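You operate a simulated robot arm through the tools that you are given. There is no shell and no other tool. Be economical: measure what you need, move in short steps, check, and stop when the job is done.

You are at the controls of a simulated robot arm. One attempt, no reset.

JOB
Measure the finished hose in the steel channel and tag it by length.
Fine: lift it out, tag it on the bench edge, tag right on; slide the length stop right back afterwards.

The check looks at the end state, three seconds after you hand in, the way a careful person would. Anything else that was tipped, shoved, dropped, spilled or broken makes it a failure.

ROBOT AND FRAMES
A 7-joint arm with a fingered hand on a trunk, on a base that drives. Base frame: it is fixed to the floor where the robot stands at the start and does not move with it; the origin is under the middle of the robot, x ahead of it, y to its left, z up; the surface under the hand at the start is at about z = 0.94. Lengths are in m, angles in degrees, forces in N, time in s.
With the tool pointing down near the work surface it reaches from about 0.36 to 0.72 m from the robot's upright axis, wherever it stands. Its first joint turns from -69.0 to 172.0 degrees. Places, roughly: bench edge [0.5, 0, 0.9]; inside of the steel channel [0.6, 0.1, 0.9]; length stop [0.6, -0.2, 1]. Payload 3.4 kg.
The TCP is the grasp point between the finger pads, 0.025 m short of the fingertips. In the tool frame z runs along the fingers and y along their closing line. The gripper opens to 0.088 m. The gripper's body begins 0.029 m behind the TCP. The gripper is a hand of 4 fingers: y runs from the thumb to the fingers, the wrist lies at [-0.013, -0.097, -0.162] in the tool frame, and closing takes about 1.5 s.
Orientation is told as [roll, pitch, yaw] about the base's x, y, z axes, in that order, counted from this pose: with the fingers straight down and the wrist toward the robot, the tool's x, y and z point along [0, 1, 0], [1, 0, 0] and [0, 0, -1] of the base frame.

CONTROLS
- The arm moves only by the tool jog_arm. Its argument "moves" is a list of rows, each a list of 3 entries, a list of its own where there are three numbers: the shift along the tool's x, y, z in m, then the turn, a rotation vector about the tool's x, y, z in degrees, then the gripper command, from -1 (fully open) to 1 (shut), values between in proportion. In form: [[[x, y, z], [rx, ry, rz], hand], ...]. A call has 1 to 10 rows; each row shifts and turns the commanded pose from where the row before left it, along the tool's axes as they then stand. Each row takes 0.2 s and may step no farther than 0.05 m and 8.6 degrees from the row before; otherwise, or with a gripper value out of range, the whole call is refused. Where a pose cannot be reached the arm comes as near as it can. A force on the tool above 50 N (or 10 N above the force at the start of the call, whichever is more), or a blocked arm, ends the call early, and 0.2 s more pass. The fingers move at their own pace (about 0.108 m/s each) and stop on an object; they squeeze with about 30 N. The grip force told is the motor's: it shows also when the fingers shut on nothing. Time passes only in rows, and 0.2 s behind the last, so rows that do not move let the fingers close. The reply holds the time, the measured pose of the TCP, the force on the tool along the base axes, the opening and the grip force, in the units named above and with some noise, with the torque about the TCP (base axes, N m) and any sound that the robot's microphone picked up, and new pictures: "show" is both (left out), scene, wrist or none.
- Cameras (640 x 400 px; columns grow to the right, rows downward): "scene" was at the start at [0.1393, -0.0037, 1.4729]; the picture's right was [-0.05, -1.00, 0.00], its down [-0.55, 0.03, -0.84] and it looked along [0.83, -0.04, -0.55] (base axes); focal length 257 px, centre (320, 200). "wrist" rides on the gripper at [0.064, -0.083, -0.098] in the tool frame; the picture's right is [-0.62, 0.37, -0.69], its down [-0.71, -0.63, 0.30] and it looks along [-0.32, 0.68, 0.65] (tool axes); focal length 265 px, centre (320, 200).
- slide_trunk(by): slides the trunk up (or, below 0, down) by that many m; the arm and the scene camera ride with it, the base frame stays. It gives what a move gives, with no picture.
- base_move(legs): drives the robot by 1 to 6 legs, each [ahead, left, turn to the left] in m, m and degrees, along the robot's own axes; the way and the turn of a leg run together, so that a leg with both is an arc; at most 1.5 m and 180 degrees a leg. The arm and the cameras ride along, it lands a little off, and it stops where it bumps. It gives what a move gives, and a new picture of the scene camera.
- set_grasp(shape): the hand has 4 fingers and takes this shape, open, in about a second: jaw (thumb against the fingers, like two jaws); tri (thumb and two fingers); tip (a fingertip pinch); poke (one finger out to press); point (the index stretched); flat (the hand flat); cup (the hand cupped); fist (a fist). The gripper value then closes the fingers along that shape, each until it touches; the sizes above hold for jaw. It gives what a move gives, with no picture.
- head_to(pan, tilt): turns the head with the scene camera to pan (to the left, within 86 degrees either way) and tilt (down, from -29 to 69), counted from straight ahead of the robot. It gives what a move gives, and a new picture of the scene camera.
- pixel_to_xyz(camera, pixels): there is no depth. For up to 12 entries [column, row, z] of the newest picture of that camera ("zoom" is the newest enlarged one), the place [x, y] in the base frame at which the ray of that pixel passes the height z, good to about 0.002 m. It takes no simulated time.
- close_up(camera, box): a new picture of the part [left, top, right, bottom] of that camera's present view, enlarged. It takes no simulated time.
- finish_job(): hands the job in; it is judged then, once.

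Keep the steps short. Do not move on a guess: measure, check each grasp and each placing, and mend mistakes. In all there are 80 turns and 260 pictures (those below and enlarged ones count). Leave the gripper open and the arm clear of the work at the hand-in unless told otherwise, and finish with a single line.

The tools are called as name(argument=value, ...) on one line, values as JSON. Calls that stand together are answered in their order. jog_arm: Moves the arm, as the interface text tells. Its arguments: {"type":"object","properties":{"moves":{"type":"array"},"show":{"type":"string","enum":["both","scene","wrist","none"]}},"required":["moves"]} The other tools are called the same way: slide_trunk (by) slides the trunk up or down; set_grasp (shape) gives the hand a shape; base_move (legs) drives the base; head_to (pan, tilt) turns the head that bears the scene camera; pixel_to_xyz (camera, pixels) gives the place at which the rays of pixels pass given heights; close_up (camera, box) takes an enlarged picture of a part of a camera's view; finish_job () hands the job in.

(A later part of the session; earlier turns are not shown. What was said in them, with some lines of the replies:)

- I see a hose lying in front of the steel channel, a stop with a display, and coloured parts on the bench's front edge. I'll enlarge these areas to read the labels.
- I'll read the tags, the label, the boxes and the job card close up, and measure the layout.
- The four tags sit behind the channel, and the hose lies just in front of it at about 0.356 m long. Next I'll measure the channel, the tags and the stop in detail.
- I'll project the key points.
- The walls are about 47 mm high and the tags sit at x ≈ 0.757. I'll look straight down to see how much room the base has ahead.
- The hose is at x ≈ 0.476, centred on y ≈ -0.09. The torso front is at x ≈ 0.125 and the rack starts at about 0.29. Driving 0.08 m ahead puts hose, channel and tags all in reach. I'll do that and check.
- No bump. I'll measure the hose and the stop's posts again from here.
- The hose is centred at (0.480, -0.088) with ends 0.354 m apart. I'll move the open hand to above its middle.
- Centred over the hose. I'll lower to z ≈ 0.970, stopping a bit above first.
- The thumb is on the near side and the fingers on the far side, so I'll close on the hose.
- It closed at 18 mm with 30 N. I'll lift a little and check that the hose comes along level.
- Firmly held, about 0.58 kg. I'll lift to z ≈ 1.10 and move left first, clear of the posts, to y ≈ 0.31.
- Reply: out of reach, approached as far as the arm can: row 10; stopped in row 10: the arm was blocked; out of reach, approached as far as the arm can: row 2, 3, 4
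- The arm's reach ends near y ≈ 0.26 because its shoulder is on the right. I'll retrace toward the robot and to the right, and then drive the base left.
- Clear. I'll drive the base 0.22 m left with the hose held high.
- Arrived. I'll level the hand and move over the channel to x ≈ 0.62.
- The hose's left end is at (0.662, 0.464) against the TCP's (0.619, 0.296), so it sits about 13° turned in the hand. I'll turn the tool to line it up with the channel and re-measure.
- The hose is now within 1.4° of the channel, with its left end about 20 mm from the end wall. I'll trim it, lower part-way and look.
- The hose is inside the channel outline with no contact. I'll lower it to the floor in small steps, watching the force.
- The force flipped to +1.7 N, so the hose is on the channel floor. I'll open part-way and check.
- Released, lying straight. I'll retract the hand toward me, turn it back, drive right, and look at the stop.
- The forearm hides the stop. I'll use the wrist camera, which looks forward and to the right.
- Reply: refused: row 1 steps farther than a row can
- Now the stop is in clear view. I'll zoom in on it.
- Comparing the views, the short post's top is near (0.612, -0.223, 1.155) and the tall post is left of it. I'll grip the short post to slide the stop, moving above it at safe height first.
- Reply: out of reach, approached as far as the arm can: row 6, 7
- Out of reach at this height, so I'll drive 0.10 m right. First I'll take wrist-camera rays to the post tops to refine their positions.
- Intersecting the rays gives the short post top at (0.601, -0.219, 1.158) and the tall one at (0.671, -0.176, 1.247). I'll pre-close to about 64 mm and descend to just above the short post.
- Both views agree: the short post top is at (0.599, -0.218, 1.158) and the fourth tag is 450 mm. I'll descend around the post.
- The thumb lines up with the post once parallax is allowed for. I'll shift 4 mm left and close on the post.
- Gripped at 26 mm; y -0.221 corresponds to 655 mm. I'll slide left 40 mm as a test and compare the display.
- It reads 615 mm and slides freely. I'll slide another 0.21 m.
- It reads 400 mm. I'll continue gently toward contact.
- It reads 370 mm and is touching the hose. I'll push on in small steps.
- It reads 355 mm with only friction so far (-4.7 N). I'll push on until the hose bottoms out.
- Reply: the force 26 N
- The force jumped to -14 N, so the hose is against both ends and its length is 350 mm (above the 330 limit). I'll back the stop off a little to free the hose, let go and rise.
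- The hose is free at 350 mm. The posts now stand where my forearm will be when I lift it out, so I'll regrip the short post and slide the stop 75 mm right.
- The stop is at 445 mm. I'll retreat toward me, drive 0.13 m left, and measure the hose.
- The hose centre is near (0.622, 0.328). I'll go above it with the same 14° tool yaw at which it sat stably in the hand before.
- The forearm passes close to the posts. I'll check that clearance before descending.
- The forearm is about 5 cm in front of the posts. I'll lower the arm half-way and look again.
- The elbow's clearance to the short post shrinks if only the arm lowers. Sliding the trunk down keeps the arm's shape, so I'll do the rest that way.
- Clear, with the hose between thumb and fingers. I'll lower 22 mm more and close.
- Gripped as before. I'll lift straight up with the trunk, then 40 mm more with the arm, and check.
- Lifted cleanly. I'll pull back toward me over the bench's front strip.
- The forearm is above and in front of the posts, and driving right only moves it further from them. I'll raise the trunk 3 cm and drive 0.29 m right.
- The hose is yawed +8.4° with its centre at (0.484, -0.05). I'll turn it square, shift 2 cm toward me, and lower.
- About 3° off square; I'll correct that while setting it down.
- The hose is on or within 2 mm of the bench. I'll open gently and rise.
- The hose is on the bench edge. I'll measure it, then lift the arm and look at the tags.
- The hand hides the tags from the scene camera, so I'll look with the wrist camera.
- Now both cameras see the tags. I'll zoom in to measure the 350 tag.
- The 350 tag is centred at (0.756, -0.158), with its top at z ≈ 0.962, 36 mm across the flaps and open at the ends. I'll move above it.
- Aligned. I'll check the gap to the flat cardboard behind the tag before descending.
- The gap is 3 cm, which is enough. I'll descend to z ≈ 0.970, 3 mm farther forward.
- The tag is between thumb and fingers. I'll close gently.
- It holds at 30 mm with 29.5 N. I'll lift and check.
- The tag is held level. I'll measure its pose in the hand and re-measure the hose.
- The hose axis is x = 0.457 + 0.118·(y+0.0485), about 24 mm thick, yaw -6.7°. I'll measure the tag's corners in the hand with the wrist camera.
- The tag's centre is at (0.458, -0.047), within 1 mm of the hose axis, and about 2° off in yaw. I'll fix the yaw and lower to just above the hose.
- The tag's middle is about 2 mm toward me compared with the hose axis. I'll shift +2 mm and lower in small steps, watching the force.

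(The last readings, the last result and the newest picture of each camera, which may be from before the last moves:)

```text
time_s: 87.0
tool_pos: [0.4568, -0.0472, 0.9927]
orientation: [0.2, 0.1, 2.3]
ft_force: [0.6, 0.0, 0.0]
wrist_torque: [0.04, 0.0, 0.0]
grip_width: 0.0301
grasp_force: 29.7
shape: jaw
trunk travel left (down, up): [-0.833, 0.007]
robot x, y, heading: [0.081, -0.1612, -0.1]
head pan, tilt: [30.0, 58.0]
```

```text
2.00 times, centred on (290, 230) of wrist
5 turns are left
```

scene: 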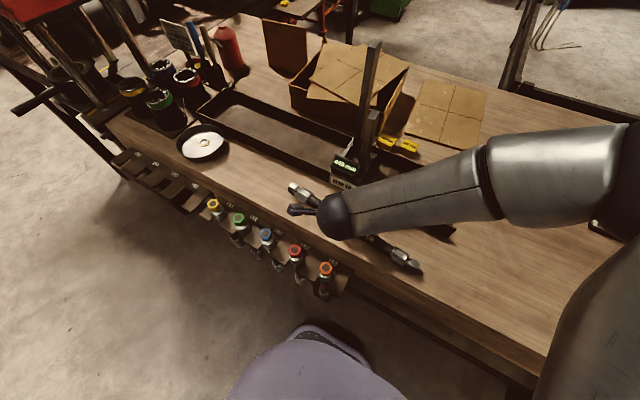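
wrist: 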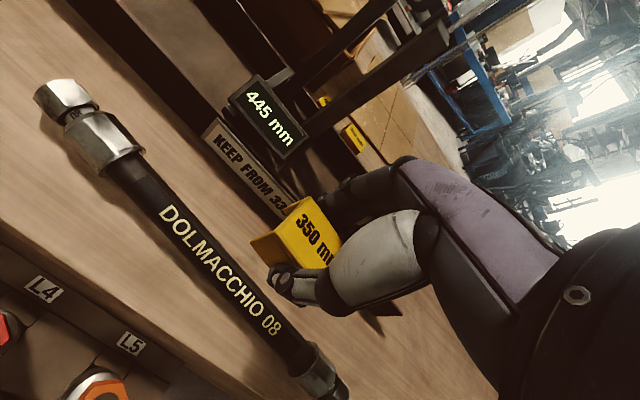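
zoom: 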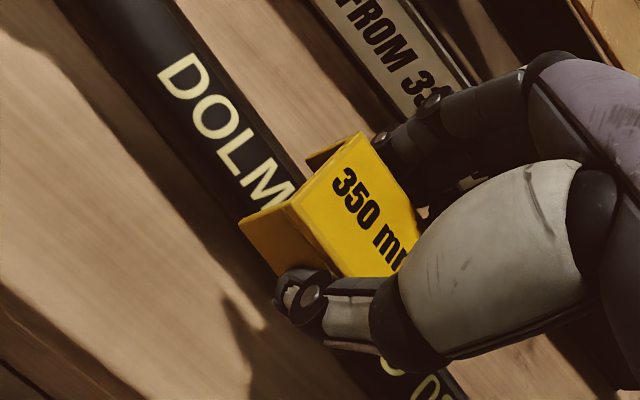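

I have few turns left. The tag now straddles the hose with no force; I'll press it down to seat and check.

jog_arm(moves=[[[0, 0, 0.005], [0, 0, 0], 0.4], [[0, 0, 0.005], [0, 0, 0], 0.4], [[0, 0, 0.003], [0, 0, 0], 0.4], [[0, 0, 0.002], [0, 0, 0], 0.4], [[0, 0, 0.0015], [0, 0, 0], 0.4], [[0, 0, 0], [0, 0, 0], 0.4]], show="wrist")

close_up(camera="wrist", box=[160, 130, 420, 330])

```text
time_s: 88.4
tool_pos: [0.4565, -0.0488, 0.9767]
orientation: [0.3, 0.0, 2.2]
ft_force: [2.4, -6.9, 3.9]
wrist_torque: [-0.13, -0.08, -0.06]
grip_width: 0.0304
grasp_force: 30.0
shape: jaw
trunk travel left (down, up): [-0.833, 0.007]
robot x, y, heading: [0.0782, -0.1617, -0.3]
head pan, tilt: [30.0, 58.0]
```

wrist: 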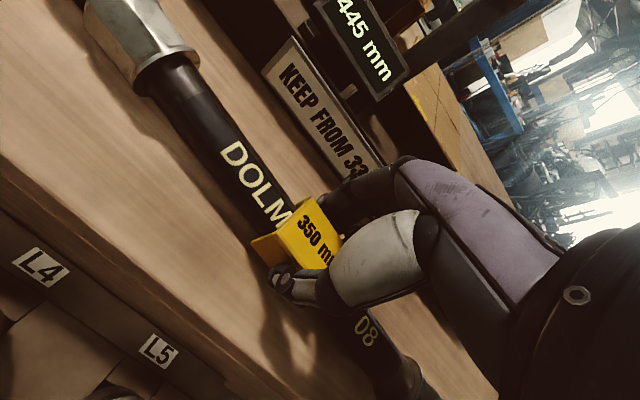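

```text
2.00 times, centred on (290, 230) of wrist
4 turns are left
```

zoom: 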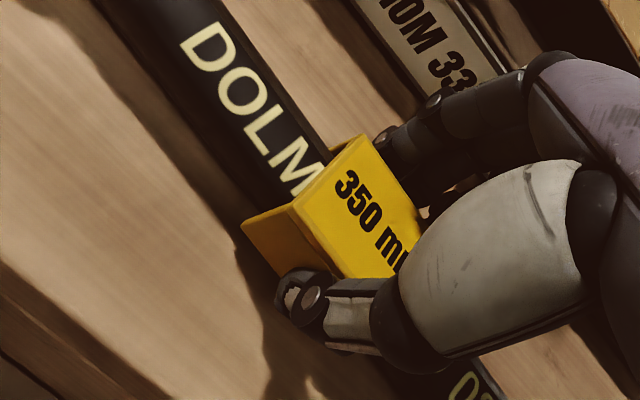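

Contact with the hose top at +3.9 N, so the hose fills the clip. I'll press a touch more, release, rise, and go to above the short post, with checks.

jog_arm(moves=[[[0, 0, 0.001], [0, 0, 0], 0.4], [[0, 0, 0], [0, 0, 0], 0.1], [[0, 0, 0], [0, 0, 0], -0.2], [[0, 0, 0], [0, 0, 0], -0.45], [[0, 0, 0], [0, 0, 0], -0.45], [[0, 0, -0.02], [0, 0, 0], -0.45], [[0, 0, -0.03], [0, 0, 0], -0.45], [[0, 0, -0.045], [0, 0, 0], -0.45], [[0, 0, -0.045], [0, 0, 0], -0.45], [[0, 0, -0.045], [0, 0, 0], -0.45]], show="wrist")

close_up(camera="scene", box=[270, 160, 450, 290])

jog_arm(moves=[[[0, 0, -0.045], [0, 0, 2.2], -0.45], [[0, 0, -0.045], [0, 0, 0], -0.45], [[0, 0, -0.045], [0, 0, 0], -0.45], [[0, 0, -0.04], [0, 0, 0], -0.45], [[0.012, 0.048, 0], [0, 0, 0], -0.45], [[0.012, 0.048, 0], [0, 0, 0], -0.45], [[0.0125, 0.048, 0], [0, 0, 0], -0.45], [[0, 0, 0], [0, 0, 0], -0.45]], show="both")

close_up(camera="scene", box=[270, 160, 450, 290])

```text
time_s: 90.6
tool_pos: [0.4555, -0.0484, 1.162]
orientation: [0.2, 0.1, 2.2]
ft_force: [-0.2, -0.7, -0.1]
wrist_torque: [0.0, -0.02, -0.01]
grip_width: 0.0632
grasp_force: 0.1
shape: jaw
trunk travel left (down, up): [-0.833, 0.007]
robot x, y, heading: [0.0846, -0.1604, -0.1]
head pan, tilt: [30.0, 58.0]
```

wrist: 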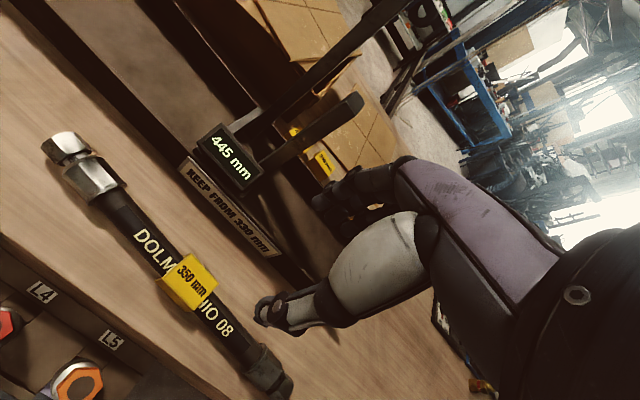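

```text
3.08 times, centred on (360, 225) of scene
```

zoom: 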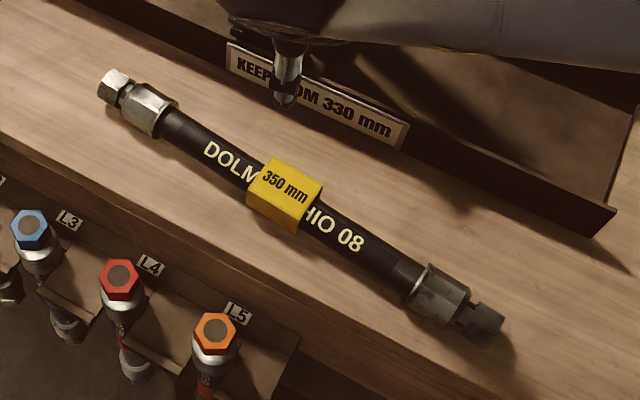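

```text
time_s: 92.4
tool_pos: [0.6005, -0.012, 1.3349]
orientation: [0.1, 0.0, 0.1]
ft_force: [0.4, 0.6, -0.6]
wrist_torque: [0.0, 0.01, -0.01]
grip_width: 0.0637
grasp_force: 0.1
shape: jaw
trunk travel left (down, up): [-0.833, 0.007]
robot x, y, heading: [0.0784, -0.1583, -0.1]
head pan, tilt: [30.0, 58.0]
```

scene: 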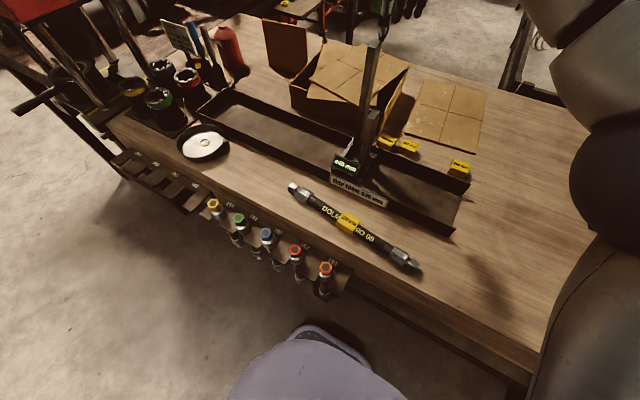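
wrist: 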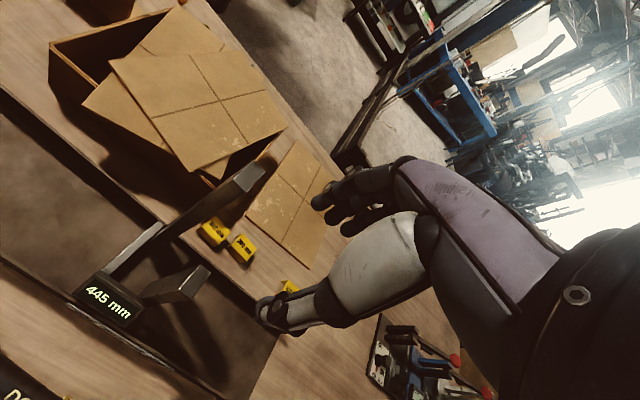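

```text
3.08 times, centred on (360, 225) of scene
3 turns are left
```

zoom: 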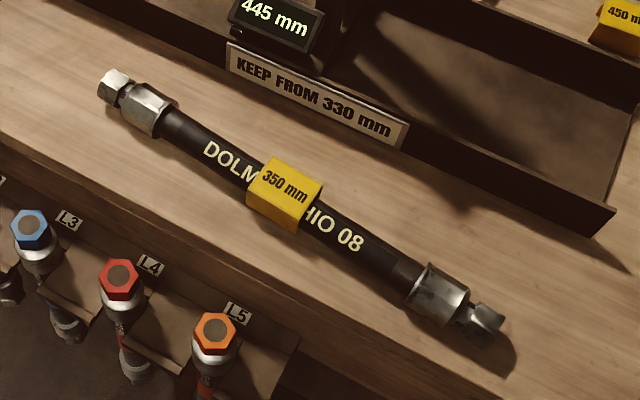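

The 350 tag sits square and fully down on the hose. Next I'll grip the short post and slide the stop back to its starting place at 655 mm.

jog_arm(moves=[[[0, 0, 0.045], [0, 0, 0], -0.45], [[0, 0, 0.045], [0, 0, 0], -0.45], [[0, 0, 0.045], [0, 0, 0], -0.45], [[0, 0, 0.04], [0, 0, 0], -0.45], [[0, 0, 0.013], [0, 0, 0], -0.45], [[0, 0, 0], [0, 0, 0], 0.2], [[0, 0, 0], [0, 0, 0], 1], [[0, 0, 0], [0, 0, 0], 1], [[0, 0, 0], [0, 0, 0], 1], [[-0.015, 0, 0], [0, 0, 0], 1]], show="wrist")

jog_arm(moves=[[[-0.03, 0, 0], [0, 0, 0], 1], [[-0.03, 0, 0], [0, 0, 0], 1], [[-0.03, 0, 0], [0, 0, 0], 1], [[-0.03, 0, 0], [0, 0, 0], 1], [[-0.03, 0, 0], [0, 0, 0], 1], [[-0.03, 0, 0], [0, 0, 0], 1], [[-0.01, 0, 0], [0, 0, 0], 1], [[-0.004, 0, 0], [0, 0, 0], 1], [[0, 0, 0], [0, 0, 0], 1]], show="both")

close_up(camera="wrist", box=[60, 150, 380, 350])

```text
time_s: 94.6
tool_pos: [0.6003, -0.0275, 1.1477]
orientation: [0.2, 0.0, 0.1]
ft_force: [-2.8, 0.6, -1.2]
wrist_torque: [0.04, 0.02, -0.03]
grip_width: 0.0266
grasp_force: 29.4
shape: jaw
trunk travel left (down, up): [-0.833, 0.007]
robot x, y, heading: [0.0775, -0.1627, 0.3]
head pan, tilt: [30.0, 58.0]
```

wrist: 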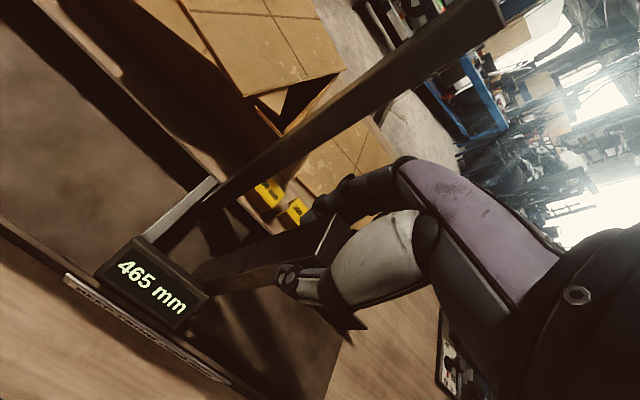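

```text
time_s: 96.6
tool_pos: [0.5991, -0.2206, 1.1467]
orientation: [0.2, 0.0, 0.0]
ft_force: [-6.6, 2.5, 0.6]
wrist_torque: [0.06, 0.09, -0.03]
grip_width: 0.025
grasp_force: 29.7
shape: jaw
trunk travel left (down, up): [-0.833, 0.007]
robot x, y, heading: [0.0782, -0.1616, 0.1]
head pan, tilt: [30.0, 58.0]
```

scene: 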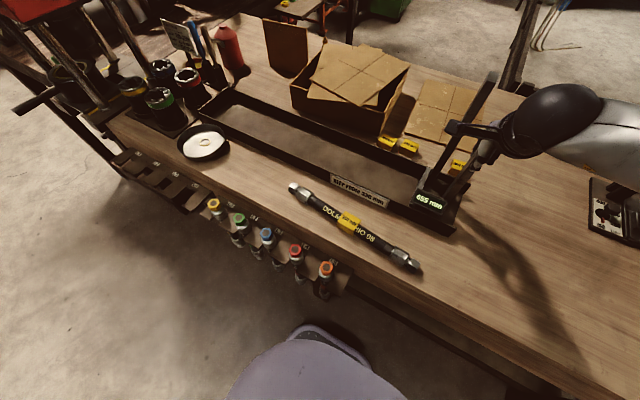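
wrist: 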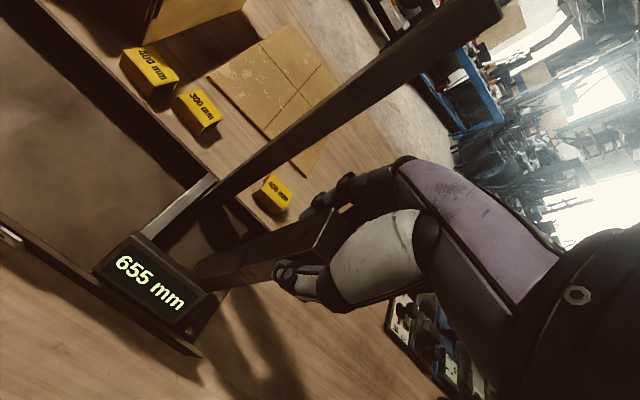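

```text
2.00 times, centred on (220, 250) of wrist
2 turns are left
```

zoom: 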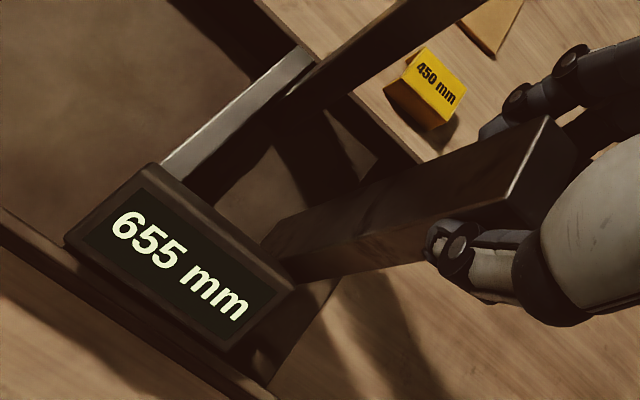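

The stop reads 655 mm again. I'll release it, rise clear and open the hand.

jog_arm(moves=[[[0, 0, 0], [0, 0, 0], 0.3], [[0, 0, 0], [0, 0, 0], -0.2], [[0, 0, 0], [0, 0, 0], -0.45], [[0, 0, 0], [0, 0, 0], -0.45], [[0, 0, -0.03], [0, 0, 0], -0.45], [[0, 0, -0.045], [0, 0, 0], -0.45], [[0, 0, -0.045], [0, 0, 0], -0.45], [[0, 0, -0.045], [0, 0, 0], -0.45], [[0, -0.03, 0], [0, 0, 0], -1], [[0, -0.03, 0], [0, 0, 0], -1]], show="both")

close_up(camera="scene", box=[270, 60, 510, 290])

```text
time_s: 98.8
tool_pos: [0.5407, -0.2208, 1.3119]
orientation: [0.2, 0.0, 0.1]
ft_force: [-0.3, 0.1, -0.4]
wrist_torque: [-0.04, 0.0, 0.01]
grip_width: 0.0879
grasp_force: 0.0
shape: jaw
trunk travel left (down, up): [-0.833, 0.007]
robot x, y, heading: [0.0821, -0.1594, -0.1]
head pan, tilt: [30.0, 58.0]
```

scene: 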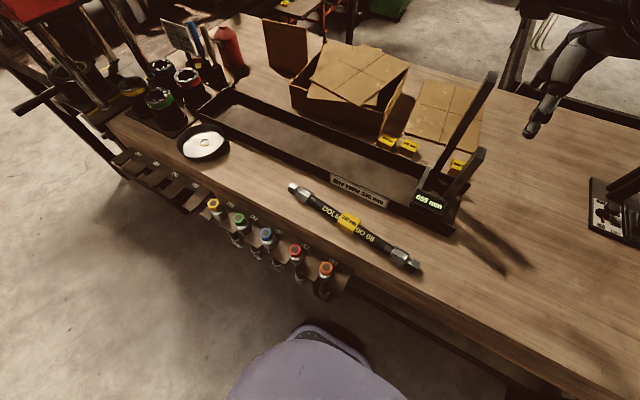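
wrist: 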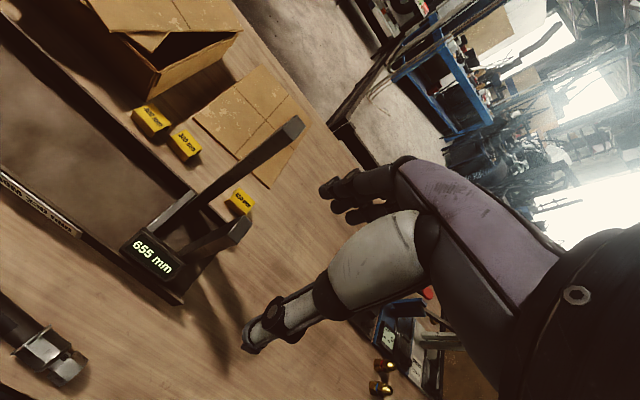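

```text
1.74 times, centred on (390, 175) of scene
1 turns are left
```

zoom: 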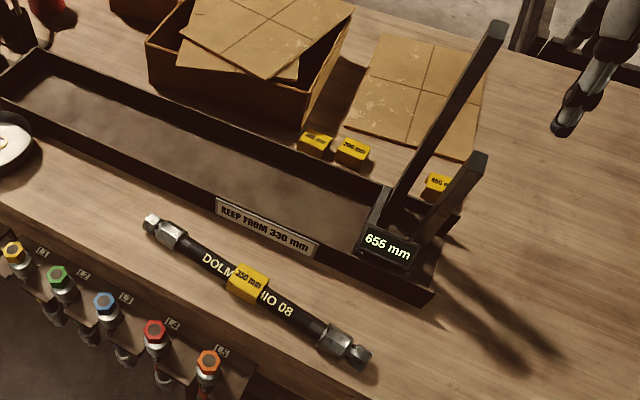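

The hose is tagged 350 mm on the bench edge, the stop reads 655 mm again, and the hand is open and clear, so I'm handing in.

finish_job()

```text
The job is handed in.
```

The hose measured 350 mm and lies on the bench edge with the 350 mm tag fully seated, the length stop is back at 655 mm, and the job is handed in.
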